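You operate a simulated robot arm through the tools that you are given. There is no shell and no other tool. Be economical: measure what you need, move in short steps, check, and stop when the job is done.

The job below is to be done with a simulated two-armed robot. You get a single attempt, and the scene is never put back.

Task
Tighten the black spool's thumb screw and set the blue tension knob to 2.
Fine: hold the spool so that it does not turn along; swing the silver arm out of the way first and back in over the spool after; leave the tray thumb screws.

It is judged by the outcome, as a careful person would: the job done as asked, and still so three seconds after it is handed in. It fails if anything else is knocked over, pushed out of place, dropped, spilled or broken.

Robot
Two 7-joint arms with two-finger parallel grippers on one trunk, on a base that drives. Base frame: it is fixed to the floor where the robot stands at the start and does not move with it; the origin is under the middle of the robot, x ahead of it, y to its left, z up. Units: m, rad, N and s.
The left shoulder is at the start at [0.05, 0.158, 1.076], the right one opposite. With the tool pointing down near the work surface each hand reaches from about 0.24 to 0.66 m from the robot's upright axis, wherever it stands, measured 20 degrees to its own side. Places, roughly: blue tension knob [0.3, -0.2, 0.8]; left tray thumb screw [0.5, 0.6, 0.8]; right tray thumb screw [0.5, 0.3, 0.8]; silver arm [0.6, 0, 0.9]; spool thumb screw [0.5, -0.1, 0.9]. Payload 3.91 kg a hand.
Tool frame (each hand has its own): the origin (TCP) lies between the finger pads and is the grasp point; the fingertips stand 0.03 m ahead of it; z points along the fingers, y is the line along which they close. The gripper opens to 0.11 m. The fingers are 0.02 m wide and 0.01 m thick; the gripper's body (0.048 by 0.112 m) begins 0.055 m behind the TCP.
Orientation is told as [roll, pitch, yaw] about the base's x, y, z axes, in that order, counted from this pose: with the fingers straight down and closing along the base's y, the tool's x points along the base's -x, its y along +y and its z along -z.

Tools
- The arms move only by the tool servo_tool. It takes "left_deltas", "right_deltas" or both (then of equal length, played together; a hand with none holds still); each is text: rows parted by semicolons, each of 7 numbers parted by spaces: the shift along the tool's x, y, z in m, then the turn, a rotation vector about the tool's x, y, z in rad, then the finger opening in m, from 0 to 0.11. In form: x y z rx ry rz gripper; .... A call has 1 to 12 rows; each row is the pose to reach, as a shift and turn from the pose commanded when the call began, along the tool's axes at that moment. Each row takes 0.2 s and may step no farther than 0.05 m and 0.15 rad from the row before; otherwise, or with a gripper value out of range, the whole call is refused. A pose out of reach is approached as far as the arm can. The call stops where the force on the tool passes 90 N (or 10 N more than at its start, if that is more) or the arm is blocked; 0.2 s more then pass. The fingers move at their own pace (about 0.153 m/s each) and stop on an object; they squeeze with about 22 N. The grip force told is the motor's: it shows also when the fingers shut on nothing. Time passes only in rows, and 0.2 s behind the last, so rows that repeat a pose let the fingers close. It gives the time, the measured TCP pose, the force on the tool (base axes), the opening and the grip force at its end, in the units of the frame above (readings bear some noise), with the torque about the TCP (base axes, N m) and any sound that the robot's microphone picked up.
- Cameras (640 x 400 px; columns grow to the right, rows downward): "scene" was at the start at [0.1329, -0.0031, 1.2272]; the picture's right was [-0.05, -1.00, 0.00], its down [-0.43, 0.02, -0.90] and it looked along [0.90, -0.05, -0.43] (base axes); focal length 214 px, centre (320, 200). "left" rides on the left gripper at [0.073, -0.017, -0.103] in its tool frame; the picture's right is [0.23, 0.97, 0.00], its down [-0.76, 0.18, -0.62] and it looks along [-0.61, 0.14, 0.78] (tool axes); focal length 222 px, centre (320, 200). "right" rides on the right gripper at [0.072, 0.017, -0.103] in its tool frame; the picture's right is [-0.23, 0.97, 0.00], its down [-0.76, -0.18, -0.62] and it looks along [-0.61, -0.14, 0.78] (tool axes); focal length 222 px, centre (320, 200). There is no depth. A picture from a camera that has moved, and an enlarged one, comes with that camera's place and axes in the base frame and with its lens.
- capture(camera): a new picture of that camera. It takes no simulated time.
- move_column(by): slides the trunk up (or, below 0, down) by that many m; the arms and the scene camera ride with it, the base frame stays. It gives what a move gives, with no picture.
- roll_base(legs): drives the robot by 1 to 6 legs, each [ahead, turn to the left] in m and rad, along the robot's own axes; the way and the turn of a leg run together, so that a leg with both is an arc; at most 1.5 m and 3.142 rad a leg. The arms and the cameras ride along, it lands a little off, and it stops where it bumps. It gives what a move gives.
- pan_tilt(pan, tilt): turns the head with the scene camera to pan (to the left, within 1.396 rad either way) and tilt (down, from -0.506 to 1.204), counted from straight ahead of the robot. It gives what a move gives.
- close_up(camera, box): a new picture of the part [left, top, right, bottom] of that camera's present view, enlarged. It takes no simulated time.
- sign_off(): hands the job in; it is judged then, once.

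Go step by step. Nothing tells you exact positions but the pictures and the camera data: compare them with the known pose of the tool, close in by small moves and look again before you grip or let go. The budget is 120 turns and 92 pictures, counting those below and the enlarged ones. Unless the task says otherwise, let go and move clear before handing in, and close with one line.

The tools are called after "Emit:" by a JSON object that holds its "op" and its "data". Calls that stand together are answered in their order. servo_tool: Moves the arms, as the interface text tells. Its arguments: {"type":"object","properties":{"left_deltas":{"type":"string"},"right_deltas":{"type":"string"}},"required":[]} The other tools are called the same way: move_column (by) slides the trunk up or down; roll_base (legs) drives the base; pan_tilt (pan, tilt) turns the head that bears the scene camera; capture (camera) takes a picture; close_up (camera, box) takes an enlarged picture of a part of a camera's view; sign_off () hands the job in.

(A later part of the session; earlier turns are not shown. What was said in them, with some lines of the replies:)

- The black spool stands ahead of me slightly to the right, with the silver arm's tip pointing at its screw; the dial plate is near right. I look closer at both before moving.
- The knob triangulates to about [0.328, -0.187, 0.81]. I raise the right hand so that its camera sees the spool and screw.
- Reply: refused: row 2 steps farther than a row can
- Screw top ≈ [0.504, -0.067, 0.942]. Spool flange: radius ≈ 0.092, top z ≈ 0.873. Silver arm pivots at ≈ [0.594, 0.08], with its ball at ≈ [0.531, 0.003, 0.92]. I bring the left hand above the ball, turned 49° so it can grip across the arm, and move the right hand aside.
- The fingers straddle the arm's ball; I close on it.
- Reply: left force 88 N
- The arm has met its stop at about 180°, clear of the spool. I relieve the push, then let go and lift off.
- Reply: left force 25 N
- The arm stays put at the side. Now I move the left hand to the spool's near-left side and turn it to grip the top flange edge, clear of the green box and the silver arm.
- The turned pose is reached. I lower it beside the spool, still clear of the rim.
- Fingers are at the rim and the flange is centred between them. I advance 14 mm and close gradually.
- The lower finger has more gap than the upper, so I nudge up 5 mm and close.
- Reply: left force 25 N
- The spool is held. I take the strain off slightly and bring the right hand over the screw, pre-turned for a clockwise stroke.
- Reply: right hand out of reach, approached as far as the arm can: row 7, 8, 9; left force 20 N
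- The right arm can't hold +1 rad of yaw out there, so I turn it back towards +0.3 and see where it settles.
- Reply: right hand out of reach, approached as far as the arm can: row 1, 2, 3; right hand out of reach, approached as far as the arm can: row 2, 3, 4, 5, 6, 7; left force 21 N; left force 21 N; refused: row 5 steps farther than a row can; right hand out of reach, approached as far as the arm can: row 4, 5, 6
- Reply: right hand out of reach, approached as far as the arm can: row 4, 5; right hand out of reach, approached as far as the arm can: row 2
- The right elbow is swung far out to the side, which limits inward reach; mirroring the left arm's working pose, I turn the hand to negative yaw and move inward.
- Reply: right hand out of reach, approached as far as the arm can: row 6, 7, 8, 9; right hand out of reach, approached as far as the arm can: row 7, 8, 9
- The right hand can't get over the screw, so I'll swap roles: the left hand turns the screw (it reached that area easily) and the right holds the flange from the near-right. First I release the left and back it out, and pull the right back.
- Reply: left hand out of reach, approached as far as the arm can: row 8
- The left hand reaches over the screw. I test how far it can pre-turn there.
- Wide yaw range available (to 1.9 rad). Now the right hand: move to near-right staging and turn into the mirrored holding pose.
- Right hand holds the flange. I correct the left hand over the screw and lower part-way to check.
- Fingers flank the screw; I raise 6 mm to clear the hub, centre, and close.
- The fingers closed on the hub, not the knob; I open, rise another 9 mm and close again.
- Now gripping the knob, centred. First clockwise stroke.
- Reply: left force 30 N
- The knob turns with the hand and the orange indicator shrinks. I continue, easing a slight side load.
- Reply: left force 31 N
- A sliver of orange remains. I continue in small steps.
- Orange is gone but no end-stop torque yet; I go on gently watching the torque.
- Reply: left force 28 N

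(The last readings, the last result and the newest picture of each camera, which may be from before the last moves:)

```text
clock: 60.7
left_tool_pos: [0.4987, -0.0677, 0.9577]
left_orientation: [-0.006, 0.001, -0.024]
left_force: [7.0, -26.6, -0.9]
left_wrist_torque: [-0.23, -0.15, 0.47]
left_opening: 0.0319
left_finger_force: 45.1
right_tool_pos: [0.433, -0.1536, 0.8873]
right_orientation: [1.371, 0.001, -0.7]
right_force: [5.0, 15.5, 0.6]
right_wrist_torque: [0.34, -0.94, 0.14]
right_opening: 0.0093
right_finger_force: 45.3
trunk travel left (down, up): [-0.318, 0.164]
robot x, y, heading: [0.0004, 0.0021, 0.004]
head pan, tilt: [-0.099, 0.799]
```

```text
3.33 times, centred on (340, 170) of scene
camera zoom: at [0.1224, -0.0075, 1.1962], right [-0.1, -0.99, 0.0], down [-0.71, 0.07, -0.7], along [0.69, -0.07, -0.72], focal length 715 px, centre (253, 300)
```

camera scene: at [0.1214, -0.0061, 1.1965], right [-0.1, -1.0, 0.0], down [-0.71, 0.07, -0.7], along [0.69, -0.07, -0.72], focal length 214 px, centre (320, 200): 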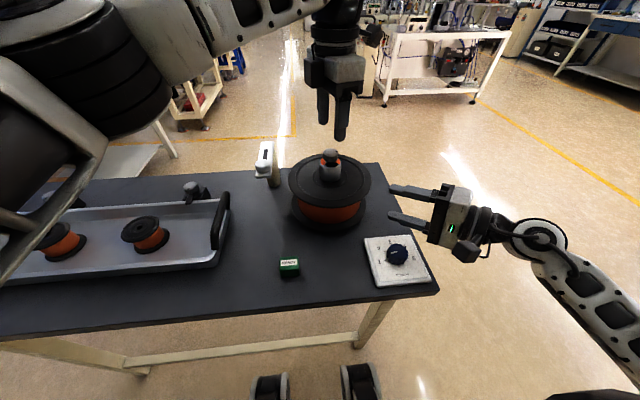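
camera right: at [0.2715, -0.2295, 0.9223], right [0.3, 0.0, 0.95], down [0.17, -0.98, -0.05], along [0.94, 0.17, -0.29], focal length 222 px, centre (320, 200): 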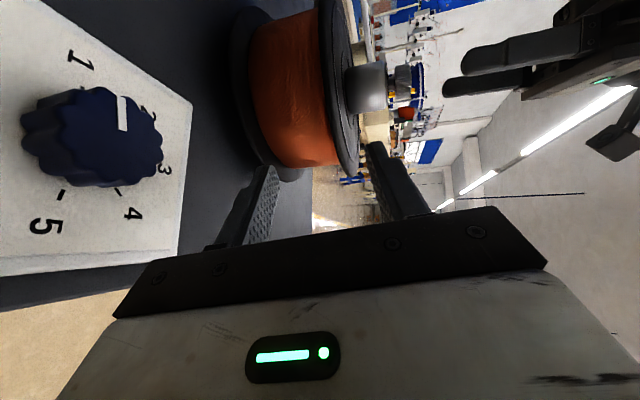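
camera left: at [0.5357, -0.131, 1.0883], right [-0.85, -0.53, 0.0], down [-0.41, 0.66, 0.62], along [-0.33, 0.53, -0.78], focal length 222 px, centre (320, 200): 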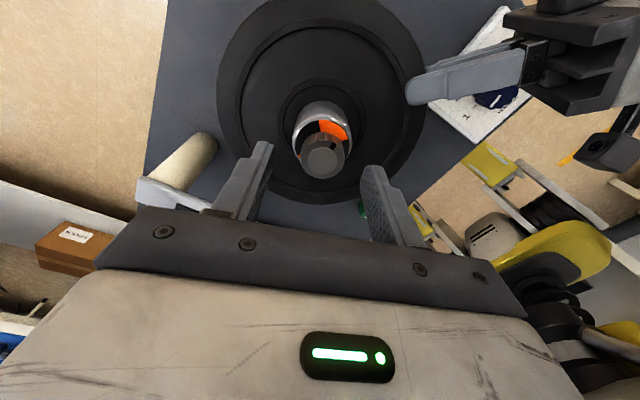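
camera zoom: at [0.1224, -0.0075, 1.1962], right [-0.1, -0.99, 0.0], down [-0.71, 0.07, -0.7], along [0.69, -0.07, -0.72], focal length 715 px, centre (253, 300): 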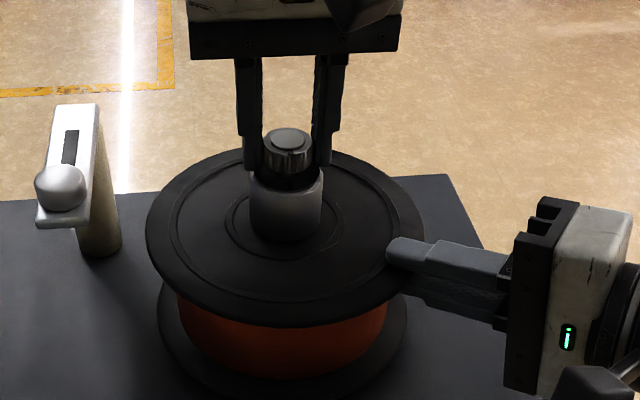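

The knob has reached its stop (torque 0.47, marker slipped in the fingers) and no orange shows from either side. I release the left hand, then the right, and back both off.

Emit:
{"op": "servo_tool", "data": {"left_deltas": "0 -0.003 0 0 0 0 0; 0 -0.003 0 0 0 0 0.05; 0 -0.003 0 0 0 0 0.06; 0 -0.003 -0.03 0 0 0 0.06; 0 -0.003 -0.06 0 0 0 0.06; 0 0 -0.08 0 0 0 0.06; 0 0 -0.08 0 0 0 0.06; 0 0 -0.08 0 0 0 0.06; 0 0 -0.08 0 0 0 0.06; 0 0 -0.08 0 0 0 0.06; 0 0 -0.08 0 0 0 0.06", "right_deltas": "0 0 0 0 0 0 0; 0 0 0 0 0 0 0; 0 0 0 0 0 0 0; 0 0 0 0 0 0 0; 0 0 0 0 0 0 0; 0 0 0 0 0 0 0.02; 0 0 0 0 0 0 0.03; 0 -0.005 -0.02 0 0 0 0.04; 0 -0.01 -0.04 0 0 0 0.05; 0 -0.014 -0.065 0 0 0 0.05; 0 0.03 -0.07 0 0 0 0.05"}}

Emit:
{"op": "capture", "data": {"camera": "scene"}}

Emit:
{"op": "close_up", "data": {"camera": "scene", "box": [250, 120, 390, 240]}}

```text
clock: 63.1
left_tool_pos: [0.4959, -0.0644, 1.0414]
left_orientation: [-0.001, 0.002, -0.019]
left_force: [0.7, -0.3, 0.2]
left_wrist_torque: [0.03, -0.03, -0.04]
left_opening: 0.06
left_finger_force: 0.1
right_tool_pos: [0.3911, -0.2, 0.9305]
right_orientation: [1.371, 0.001, -0.7]
right_force: [1.0, 0.0, 1.0]
right_wrist_torque: [0.02, 0.01, -0.01]
right_opening: 0.0499
right_finger_force: 0.1
trunk travel left (down, up): [-0.318, 0.164]
robot x, y, heading: [-0.0029, -0.0001, -0.001]
head pan, tilt: [-0.099, 0.799]
```

```text
27 pictures are left
camera scene: at [0.1214, -0.006, 1.1964], right [-0.1, -1.0, 0.0], down [-0.71, 0.07, -0.7], along [0.69, -0.07, -0.72], focal length 214 px, centre (320, 200)
```

scene: 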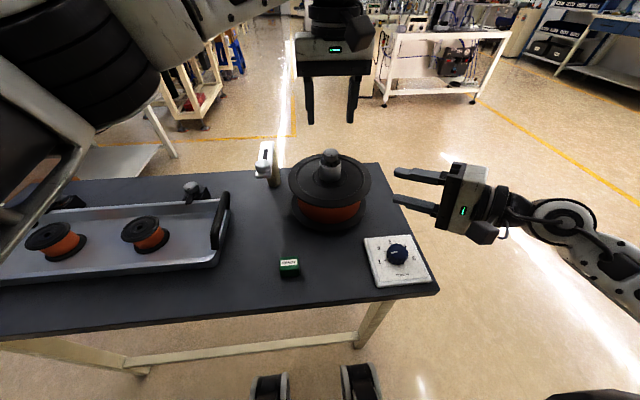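

```text
3.33 times, centred on (320, 180) of scene
camera zoom: at [0.1214, -0.006, 1.1964], right [-0.1, -1.0, 0.0], down [-0.71, 0.07, -0.7], along [0.69, -0.07, -0.72], focal length 715 px, centre (320, 267)
```

zoom: 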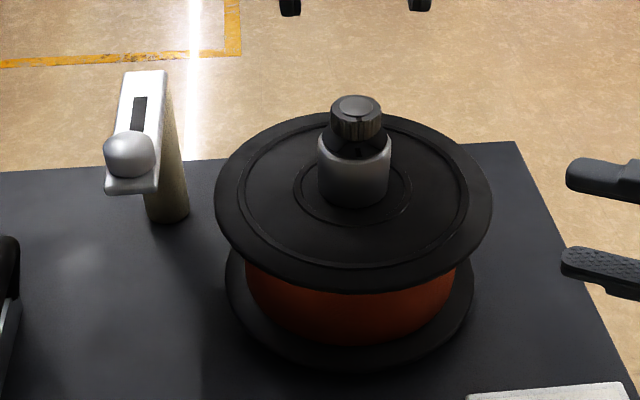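

Screw tight, no orange showing. Now the left hand goes back over the silver arm's ball to swing it in.

Emit:
{"op": "servo_tool", "data": {"left_deltas": "0 0.036 0 0 0 -0.01 0.06; 0 0.072 0 0 0 -0.02 0.06; 0.001 0.108 0 0 0 -0.02 0.06; 0.002 0.1425 0 0 0 -0.02 0.06; 0.002 0.1425 0.04 0 0 -0.02 0.06; 0.002 0.1425 0.06 0 0 -0.02 0.06"}}

Emit:
{"op": "capture", "data": {"camera": "left"}}

```text
clock: 64.5
left_tool_pos: [0.499, 0.0779, 0.9797]
left_orientation: [0.0, 0.001, 0.001]
left_force: [0.5, 0.6, -0.2]
left_wrist_torque: [0.01, -0.03, -0.01]
left_opening: 0.0601
left_finger_force: 0.1
right_tool_pos: [0.3912, -0.199, 0.9295]
right_orientation: [1.369, 0.0, -0.699]
right_force: [0.2, 0.3, -0.4]
right_wrist_torque: [0.0, -0.02, 0.04]
right_opening: 0.0501
right_finger_force: 0.0
trunk travel left (down, up): [-0.318, 0.164]
robot x, y, heading: [-0.0009, -0.0023, 0.0]
head pan, tilt: [-0.099, 0.799]
```

```text
25 pictures are left
camera left: at [0.4256, 0.0605, 1.0841], right [-0.23, 0.97, 0.0], down [0.76, 0.18, 0.62], along [0.61, 0.14, -0.78], focal length 222 px, centre (320, 200)
```

left: 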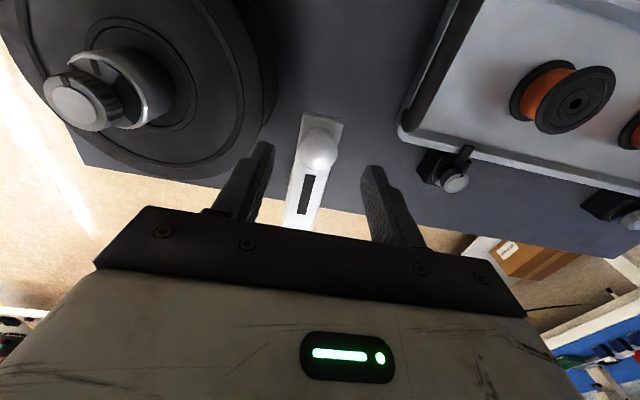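

Emit:
{"op": "servo_tool", "data": {"left_deltas": "-0.003 -0.002 0.025 0 0 0 0.06; -0.003 -0.002 0.046 0 0 0 0.06; -0.003 -0.002 0.046 0 0 0 0.02; -0.003 -0.002 0.046 0 0 0 0.0; -0.003 -0.002 0.046 0 0 0 0.0"}}

Emit:
{"op": "close_up", "data": {"camera": "left", "box": [180, 80, 460, 280]}}

```text
clock: 65.7
left_tool_pos: [0.5005, 0.0758, 0.934]
left_orientation: [0.003, 0.001, 0.002]
left_force: [-0.7, 1.8, -0.9]
left_wrist_torque: [0.04, 0.28, 0.08]
left_opening: 0.0331
left_finger_force: 44.7
right_tool_pos: [0.3927, -0.2005, 0.9298]
right_orientation: [1.371, 0.0, -0.7]
right_force: [0.4, -0.3, 0.0]
right_wrist_torque: [0.0, 0.01, -0.02]
right_opening: 0.0502
right_finger_force: 0.0
trunk travel left (down, up): [-0.318, 0.164]
robot x, y, heading: [0.0008, -0.0013, -0.001]
head pan, tilt: [-0.099, 0.799]
```

```text
2.00 times, centred on (320, 180) of left
camera zoom: at [0.4275, 0.0591, 1.0384], right [-0.23, 0.97, 0.0], down [0.76, 0.18, 0.62], along [0.61, 0.14, -0.78], focal length 444 px, centre (320, 240)
```

zoom: 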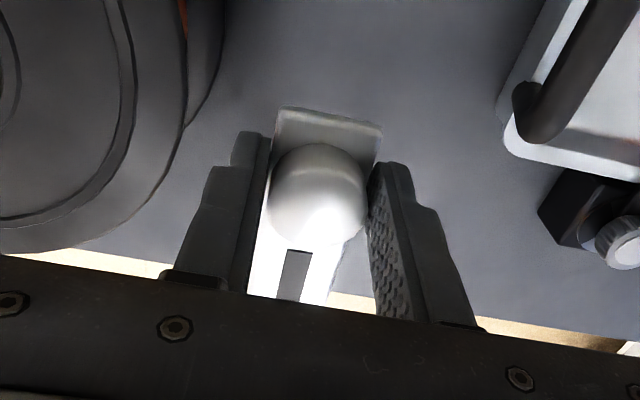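

Gripped. I swing the arm back along the arc to its original place over the spool.

Emit:
{"op": "servo_tool", "data": {"left_deltas": "-0.0004 -0.0088 0 0 0 -0.09 0; -0.0016 -0.0175 0 0 0 -0.18 0; -0.0035 -0.026 0 0 0 -0.27 0; -0.0062 -0.0343 0 0 0 -0.36 0; -0.0097 -0.0424 0 0 0 -0.45 0; -0.0139 -0.0501 0 0 0 -0.54 0; -0.0187 -0.0574 0 0 0 -0.63 0; -0.0242 -0.0643 0 0 0 -0.72 0; -0.0303 -0.0706 0 0 0 -0.81 0; -0.0357 -0.0755 0 0 0 -0.885 0; -0.0357 -0.0755 0 0 0 -0.885 0"}}

Emit:
{"op": "close_up", "data": {"camera": "scene", "box": [230, 110, 390, 240]}}

```text
clock: 68.1
left_tool_pos: [0.5388, -0.0021, 0.9345]
left_orientation: [0.001, 0.001, 0.886]
left_force: [4.1, -12.3, -1.7]
left_wrist_torque: [-0.72, 0.09, -1.12]
left_opening: 0.0335
left_finger_force: 45.3
right_tool_pos: [0.3897, -0.201, 0.9306]
right_orientation: [1.372, 0.001, -0.7]
right_force: [-0.6, 0.1, -0.7]
right_wrist_torque: [0.01, 0.01, 0.01]
right_opening: 0.05
right_finger_force: 0.0
trunk travel left (down, up): [-0.318, 0.164]
robot x, y, heading: [0.0026, 0.0018, 0.001]
head pan, tilt: [-0.099, 0.799]
```

```text
3.08 times, centred on (310, 175) of scene
camera zoom: at [0.1219, -0.0073, 1.1964], right [-0.1, -0.99, 0.0], down [-0.71, 0.07, -0.7], along [0.69, -0.07, -0.72], focal length 660 px, centre (351, 277)
```

zoom: 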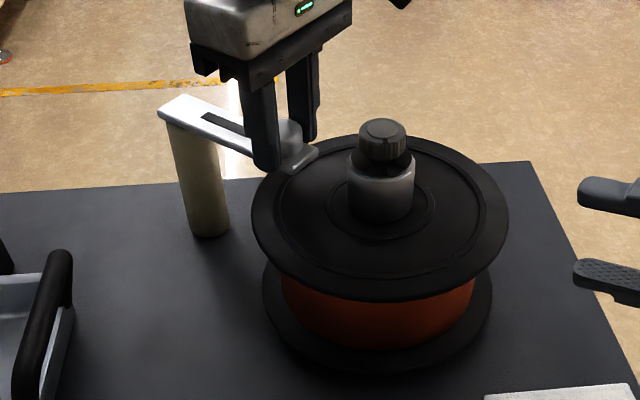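

Emit:
{"op": "servo_tool", "data": {"left_deltas": "0 0 0 0 0 0 0.05; 0 0 0 0 0 0 0.06; 0 0 0 0 0 0 0.06; 0 0 -0.04 0 0 0 0.06; 0 0 -0.08 0 0 0 0.06; 0 0 -0.12 0 0 0 0.06; 0 0.03 -0.12 0 0 0 0.06; 0 0.06 -0.12 0 0 0 0.06; 0 0.09 -0.12 0 0 0 0.06; 0 0.12 -0.12 0 0 0 0.06; 0 0.15 -0.12 0 0 0 0.06", "right_deltas": "0 0.035 -0.007 0 0 0 0.05; 0 0.07 -0.014 0.1 0 0 0.05; 0 0.07 -0.014 0.24 0 0 0.05; 0 0.07 -0.014 0.38 0 0 0.05; 0 0.07 -0.014 0.52 0 0 0.05; 0 0.07 -0.014 0.66 0 0 0.05; 0 0.07 -0.014 0.8 0 0 0.05; 0 0.07 -0.014 0.94 0 0 0.05; 0 0.07 -0.014 1.08 0 0 0.05; 0 0.07 -0.014 1.22 0 0 0.05; 0 0.07 -0.014 1.37 0 0 0.05"}}

Emit:
{"op": "close_up", "data": {"camera": "scene", "box": [230, 110, 450, 300]}}

```text
clock: 70.5
left_tool_pos: [0.4205, 0.0959, 1.0558]
left_orientation: [0.0, 0.0, 0.888]
left_force: [0.3, 0.1, 0.8]
left_wrist_torque: [-0.02, 0.01, -0.04]
left_opening: 0.0602
left_finger_force: 0.0
right_tool_pos: [0.3918, -0.2003, 1.0029]
right_orientation: [-0.003, -0.002, -0.7]
right_force: [0.0, -0.4, -0.1]
right_wrist_torque: [-0.01, 0.02, 0.04]
right_opening: 0.0501
right_finger_force: 0.0
trunk travel left (down, up): [-0.318, 0.164]
robot x, y, heading: [-0.0005, 0.0008, 0.0]
head pan, tilt: [-0.099, 0.799]
```

```text
2.11 times, centred on (340, 205) of scene
camera zoom: at [0.1212, -0.0057, 1.1965], right [-0.1, -1.0, 0.0], down [-0.71, 0.07, -0.7], along [0.69, -0.07, -0.72], focal length 452 px, centre (278, 190)
```

zoom: 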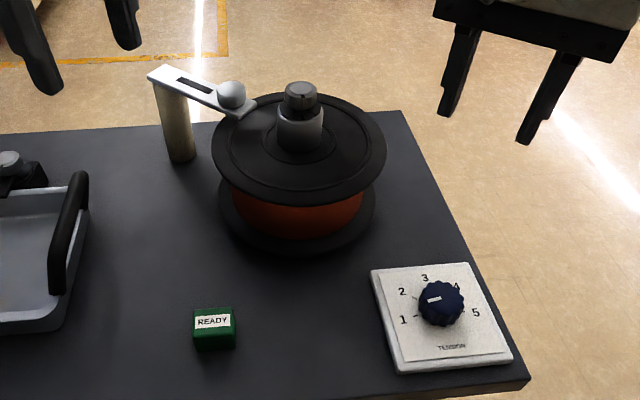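

The arm is back over the spool. Now the right hand goes above the tension knob for a close look.

Emit:
{"op": "servo_tool", "data": {"right_deltas": "0.011 -0.006 0.0 0 0 -0.14 0.06; 0.022 -0.012 0.015 0 0 -0.28 0.07; 0.034 -0.018 0.03 0 0 -0.42 0.07; 0.045 -0.024 0.045 0 0 -0.56 0.07; 0.0561 -0.0296 0.06 0 0 -0.7 0.07; 0.0561 -0.0296 0.08 0 0 -0.7 0.07"}}

Emit:
{"op": "capture", "data": {"camera": "right"}}

Emit:
{"op": "close_up", "data": {"camera": "right", "box": [230, 50, 410, 190]}}

```text
clock: 71.9
left_tool_pos: [0.4222, 0.0946, 1.0562]
left_orientation: [0.001, -0.001, 0.887]
left_force: [-0.3, 0.1, 0.0]
left_wrist_torque: [0.0, 0.03, 0.01]
left_opening: 0.0602
left_finger_force: 0.0
right_tool_pos: [0.3302, -0.1866, 0.9215]
right_orientation: [-0.001, 0.001, 0.002]
right_force: [0.1, 0.1, -0.3]
right_wrist_torque: [0.04, 0.03, 0.01]
right_opening: 0.0701
right_finger_force: 0.1
trunk travel left (down, up): [-0.318, 0.164]
robot x, y, heading: [0.0011, -0.0001, 0.0]
head pan, tilt: [-0.099, 0.799]
```

```text
21 pictures are left
camera right: at [0.2578, -0.1699, 1.0251], right [0.23, 0.97, 0.0], down [0.76, -0.18, 0.62], along [0.61, -0.14, -0.78], focal length 222 px, centre (320, 200)
```

right: 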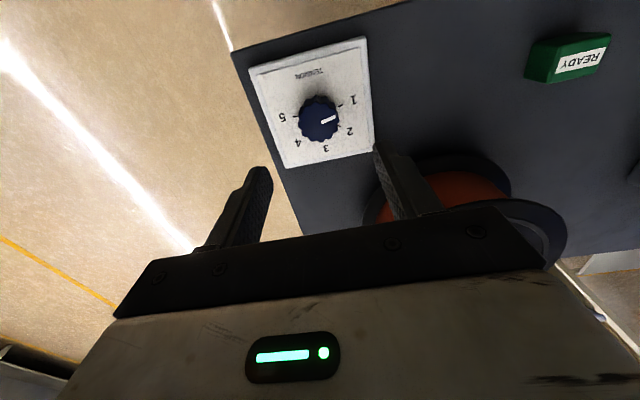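

```text
2.86 times, centred on (320, 120) of right
camera zoom: at [0.2578, -0.1699, 1.0251], right [0.23, 0.97, 0.0], down [0.76, -0.18, 0.62], along [0.61, -0.14, -0.78], focal length 635 px, centre (320, 429)
```

zoom: 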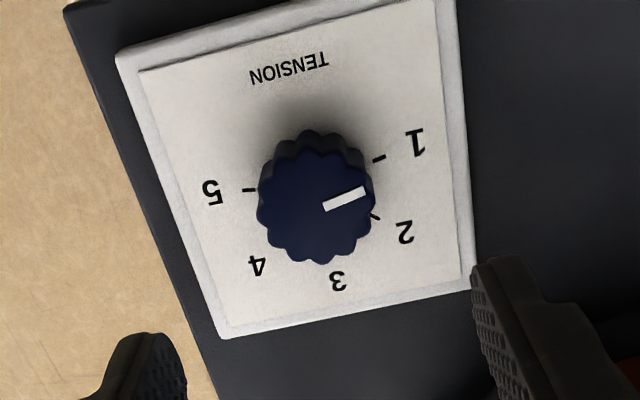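

The pointer sits near 1.15 and needs about 45° clockwise to reach 2. I descend onto the knob with a small pre-turn the other way.

Emit:
{"op": "servo_tool", "data": {"right_deltas": "-0.0023 -0.0014 0.03 0 0 -0.13 0.07; -0.0023 -0.0014 0.06 0 0 -0.26 0.065; -0.0023 -0.0014 0.08 0 0 -0.39 0.065; -0.0023 -0.0014 0.093 0 0 -0.39 0.065"}}

Emit:
{"op": "close_up", "data": {"camera": "right", "box": [200, 90, 440, 260]}}

Emit:
{"op": "close_up", "data": {"camera": "scene", "box": [350, 190, 450, 300]}}

```text
clock: 72.9
left_tool_pos: [0.4225, 0.0936, 1.056]
left_orientation: [0.001, -0.001, 0.887]
left_force: [-0.4, 0.2, -0.9]
left_wrist_torque: [-0.02, -0.02, 0.0]
left_opening: 0.06
left_finger_force: 0.1
right_tool_pos: [0.3312, -0.1881, 0.8295]
right_orientation: [0.0, 0.0, 0.392]
right_force: [-0.5, 0.7, -0.5]
right_wrist_torque: [-0.02, 0.04, 0.02]
right_opening: 0.0651
right_finger_force: 0.1
trunk travel left (down, up): [-0.318, 0.164]
robot x, y, heading: [0.0022, 0.0024, 0.004]
head pan, tilt: [-0.099, 0.799]
```

```text
2.35 times, centred on (320, 175) of right
camera zoom: at [0.2584, -0.2, 0.9319], right [-0.16, 0.99, 0.0], down [0.77, 0.13, 0.62], along [0.61, 0.1, -0.78], focal length 523 px, centre (320, 259)
```

zoom: 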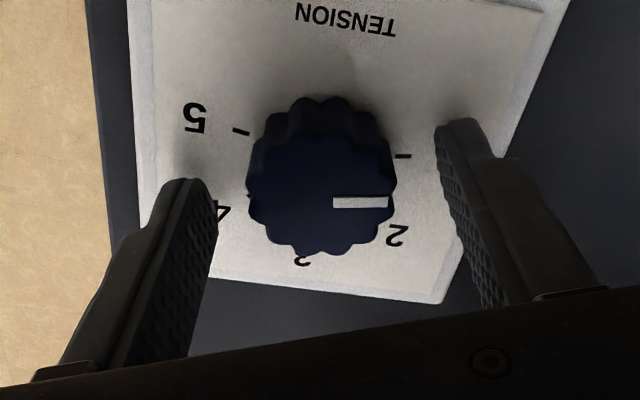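

```text
3.64 times, centred on (400, 245) of scene
camera zoom: at [0.1214, -0.0061, 1.1965], right [-0.1, -1.0, 0.0], down [-0.71, 0.07, -0.7], along [0.69, -0.07, -0.72], focal length 780 px, centre (29, 36)
```

zoom: 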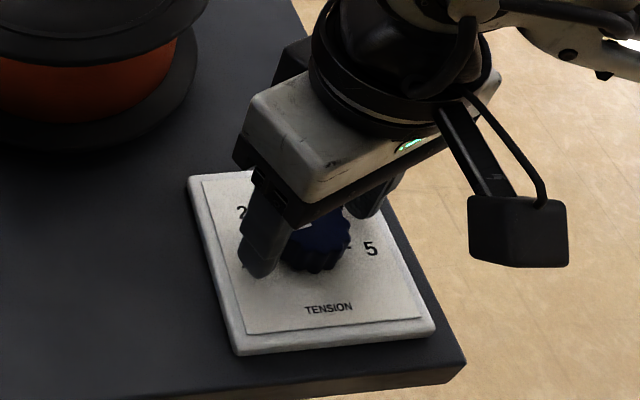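

Emit:
{"op": "servo_tool", "data": {"right_deltas": "0 0 0.005 0 0 0 0.065; 0 0 0.005 0 0 0 0.045; 0 0 0.005 0 0 0 0.0; 0 0 0.005 0 0 0 0.0"}}

```text
clock: 73.9
left_tool_pos: [0.4221, 0.0949, 1.0548]
left_orientation: [-0.001, -0.001, 0.886]
left_force: [-0.5, -0.1, -0.1]
left_wrist_torque: [0.04, 0.0, -0.02]
left_opening: 0.06
left_finger_force: 0.1
right_tool_pos: [0.3329, -0.187, 0.8241]
right_orientation: [0.003, 0.0, 0.391]
right_force: [-2.5, 6.0, -5.1]
right_wrist_torque: [-0.02, -0.86, -0.02]
right_opening: 0.0394
right_finger_force: 45.4
trunk travel left (down, up): [-0.318, 0.164]
robot x, y, heading: [0.0016, 0.0, -0.005]
head pan, tilt: [-0.099, 0.799]
```

Emit:
{"op": "servo_tool", "data": {"right_deltas": "0 0 0 0 0 0.1 0; 0 0 0 0 0 0.2 0; 0 0 0 0 0 0.3 0; 0 0 0 0 0 0.4 0; 0 0 0 0 0 0.5 0; 0 0 0 0 0 0.6 0; 0 0 0 0 0 0.7 0; 0 0 0 0 0 0.78 0; 0 0 0 0 0 0.78 0"}}

Emit:
{"op": "close_up", "data": {"camera": "right", "box": [200, 90, 440, 260]}}

```text
clock: 75.9
left_tool_pos: [0.4225, 0.0949, 1.0562]
left_orientation: [0.001, 0.0, 0.888]
left_force: [1.0, -0.5, -0.6]
left_wrist_torque: [-0.01, -0.01, -0.01]
left_opening: 0.0599
left_finger_force: 0.1
right_tool_pos: [0.3318, -0.1887, 0.8231]
right_orientation: [-0.002, 0.001, -0.392]
right_force: [-2.0, -1.4, -6.3]
right_wrist_torque: [0.69, 0.27, 0.02]
right_opening: 0.0395
right_finger_force: 45.3
trunk travel left (down, up): [-0.318, 0.164]
robot x, y, heading: [-0.0008, -0.002, 0.004]
head pan, tilt: [-0.099, 0.799]
```

```text
2.35 times, centred on (320, 175) of right
camera zoom: at [0.2715, -0.1455, 0.9272], right [0.58, 0.81, 0.0], down [0.64, -0.45, 0.62], along [0.51, -0.36, -0.78], focal length 523 px, centre (320, 259)
```

zoom: 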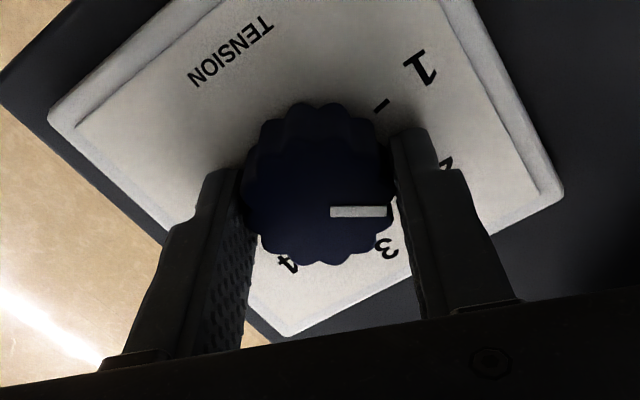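

I release and rise for a clear look at the pointer.

Emit:
{"op": "servo_tool", "data": {"right_deltas": "0 0 0 0 0 0 0.05; 0 0 0 0 0 0 0.065; 0 0 -0.03 0 0 0 0.065; 0 0 -0.06 0 0 0 0.065; 0 0 -0.095 0 0 -0.1 0.065; 0 0 -0.095 0 0 -0.24 0.065; 0 0 -0.095 0 0 -0.39 0.065"}}

Emit:
{"op": "close_up", "data": {"camera": "right", "box": [260, 70, 390, 180]}}

Emit:
{"op": "close_up", "data": {"camera": "scene", "box": [360, 225, 440, 295]}}

```text
clock: 77.5
left_tool_pos: [0.4222, 0.0953, 1.055]
left_orientation: [0.002, -0.001, 0.887]
left_force: [1.0, -0.2, -0.3]
left_wrist_torque: [0.01, 0.03, 0.0]
left_opening: 0.0597
left_finger_force: 0.1
right_tool_pos: [0.3333, -0.1891, 0.918]
right_orientation: [-0.001, -0.001, 0.003]
right_force: [0.1, 0.3, 0.6]
right_wrist_torque: [0.0, -0.02, 0.01]
right_opening: 0.0651
right_finger_force: 0.1
trunk travel left (down, up): [-0.318, 0.164]
robot x, y, heading: [-0.0019, 0.0011, -0.001]
head pan, tilt: [-0.099, 0.799]
```

```text
3.64 times, centred on (325, 125) of right
camera zoom: at [0.2599, -0.1725, 1.022], right [0.22, 0.97, 0.0], down [0.76, -0.18, 0.62], along [0.61, -0.14, -0.78], focal length 808 px, centre (302, 473)
```

zoom: 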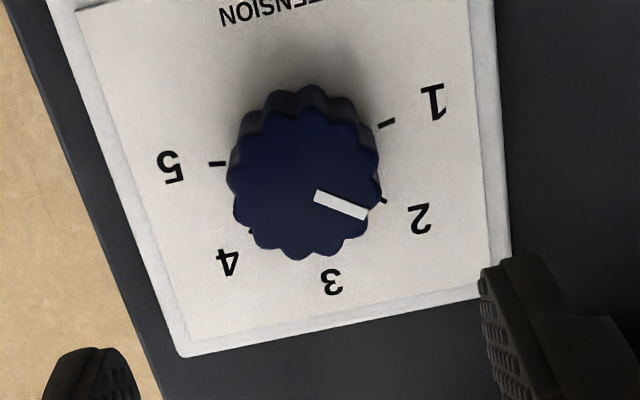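

```text
5.71 times, centred on (400, 260) of scene
camera zoom: at [0.1214, -0.0061, 1.1965], right [-0.1, -1.0, 0.0], down [-0.71, 0.07, -0.7], along [0.69, -0.07, -0.72], focal length 1226 px, centre (-137, -143)
```

zoom: 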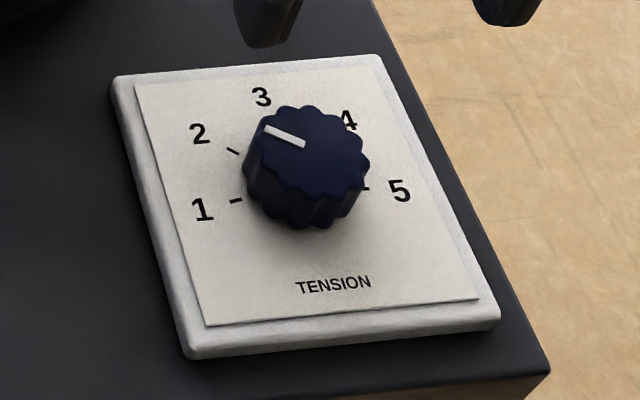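

The pointer lines up with the 2 mark within a couple of degrees. I lift both hands clear and take a last look.

Emit:
{"op": "servo_tool", "data": {"left_deltas": "0 0.03 -0.02 0 0 0 0.06; 0 0.06 -0.04 0 0 0 0.06; 0 0.09 -0.06 0 0 0 0.06", "right_deltas": "0.02 -0.02 -0.03 0 0 0 0.065; 0.04 -0.04 -0.06 0 0 0 0.065; 0.06 -0.06 -0.09 0 0 0 0.065"}}

Emit:
{"op": "capture", "data": {"camera": "scene"}}

Emit:
{"op": "close_up", "data": {"camera": "scene", "box": [240, 130, 440, 300]}}

```text
clock: 78.3
left_tool_pos: [0.3517, 0.1542, 1.1169]
left_orientation: [0.002, -0.001, 0.888]
left_force: [0.3, -1.2, 0.2]
left_wrist_torque: [0.01, -0.01, 0.0]
left_opening: 0.06
left_finger_force: 0.0
right_tool_pos: [0.2737, -0.2491, 1.0115]
right_orientation: [0.0, 0.0, 0.0]
right_force: [0.2, 0.1, 0.9]
right_wrist_torque: [-0.01, -0.02, -0.01]
right_opening: 0.0649
right_finger_force: 0.2
trunk travel left (down, up): [-0.318, 0.164]
robot x, y, heading: [0.0015, 0.0009, -0.004]
head pan, tilt: [-0.099, 0.799]
```

```text
14 pictures are left
camera scene: at [0.1207, -0.006, 1.1965], right [-0.1, -1.0, 0.0], down [-0.71, 0.07, -0.7], along [0.69, -0.07, -0.72], focal length 214 px, centre (320, 200)
```

scene: 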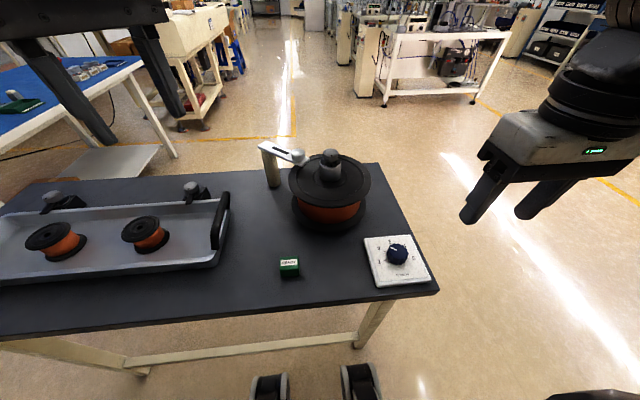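

```text
2.35 times, centred on (340, 215) of scene
camera zoom: at [0.1207, -0.006, 1.1965], right [-0.1, -1.0, 0.0], down [-0.71, 0.07, -0.7], along [0.69, -0.07, -0.72], focal length 505 px, centre (273, 165)
```

zoom: 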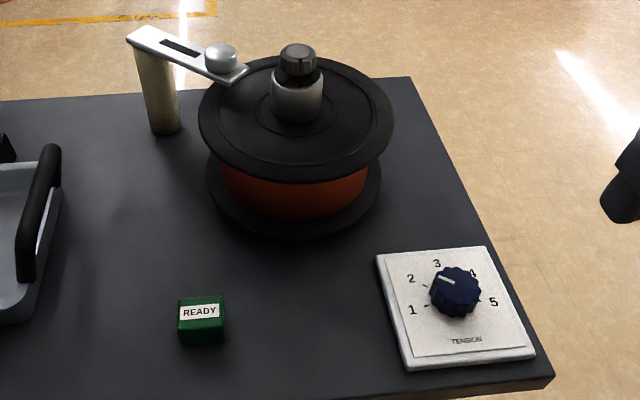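

The screw is tight with no orange showing, the silver arm is back over the spool, the knob points at 2, and nothing else has moved. Both hands are clear, so I hand in.

Emit:
{"op": "sign_off", "data": {}}

```text
The job is handed in.
```

The black spool's thumb screw is tightened to its stop, the blue tension knob points at 2 to within a few degrees by camera estimate, the silver arm is back over the spool, and the tray thumb screws were left alone.
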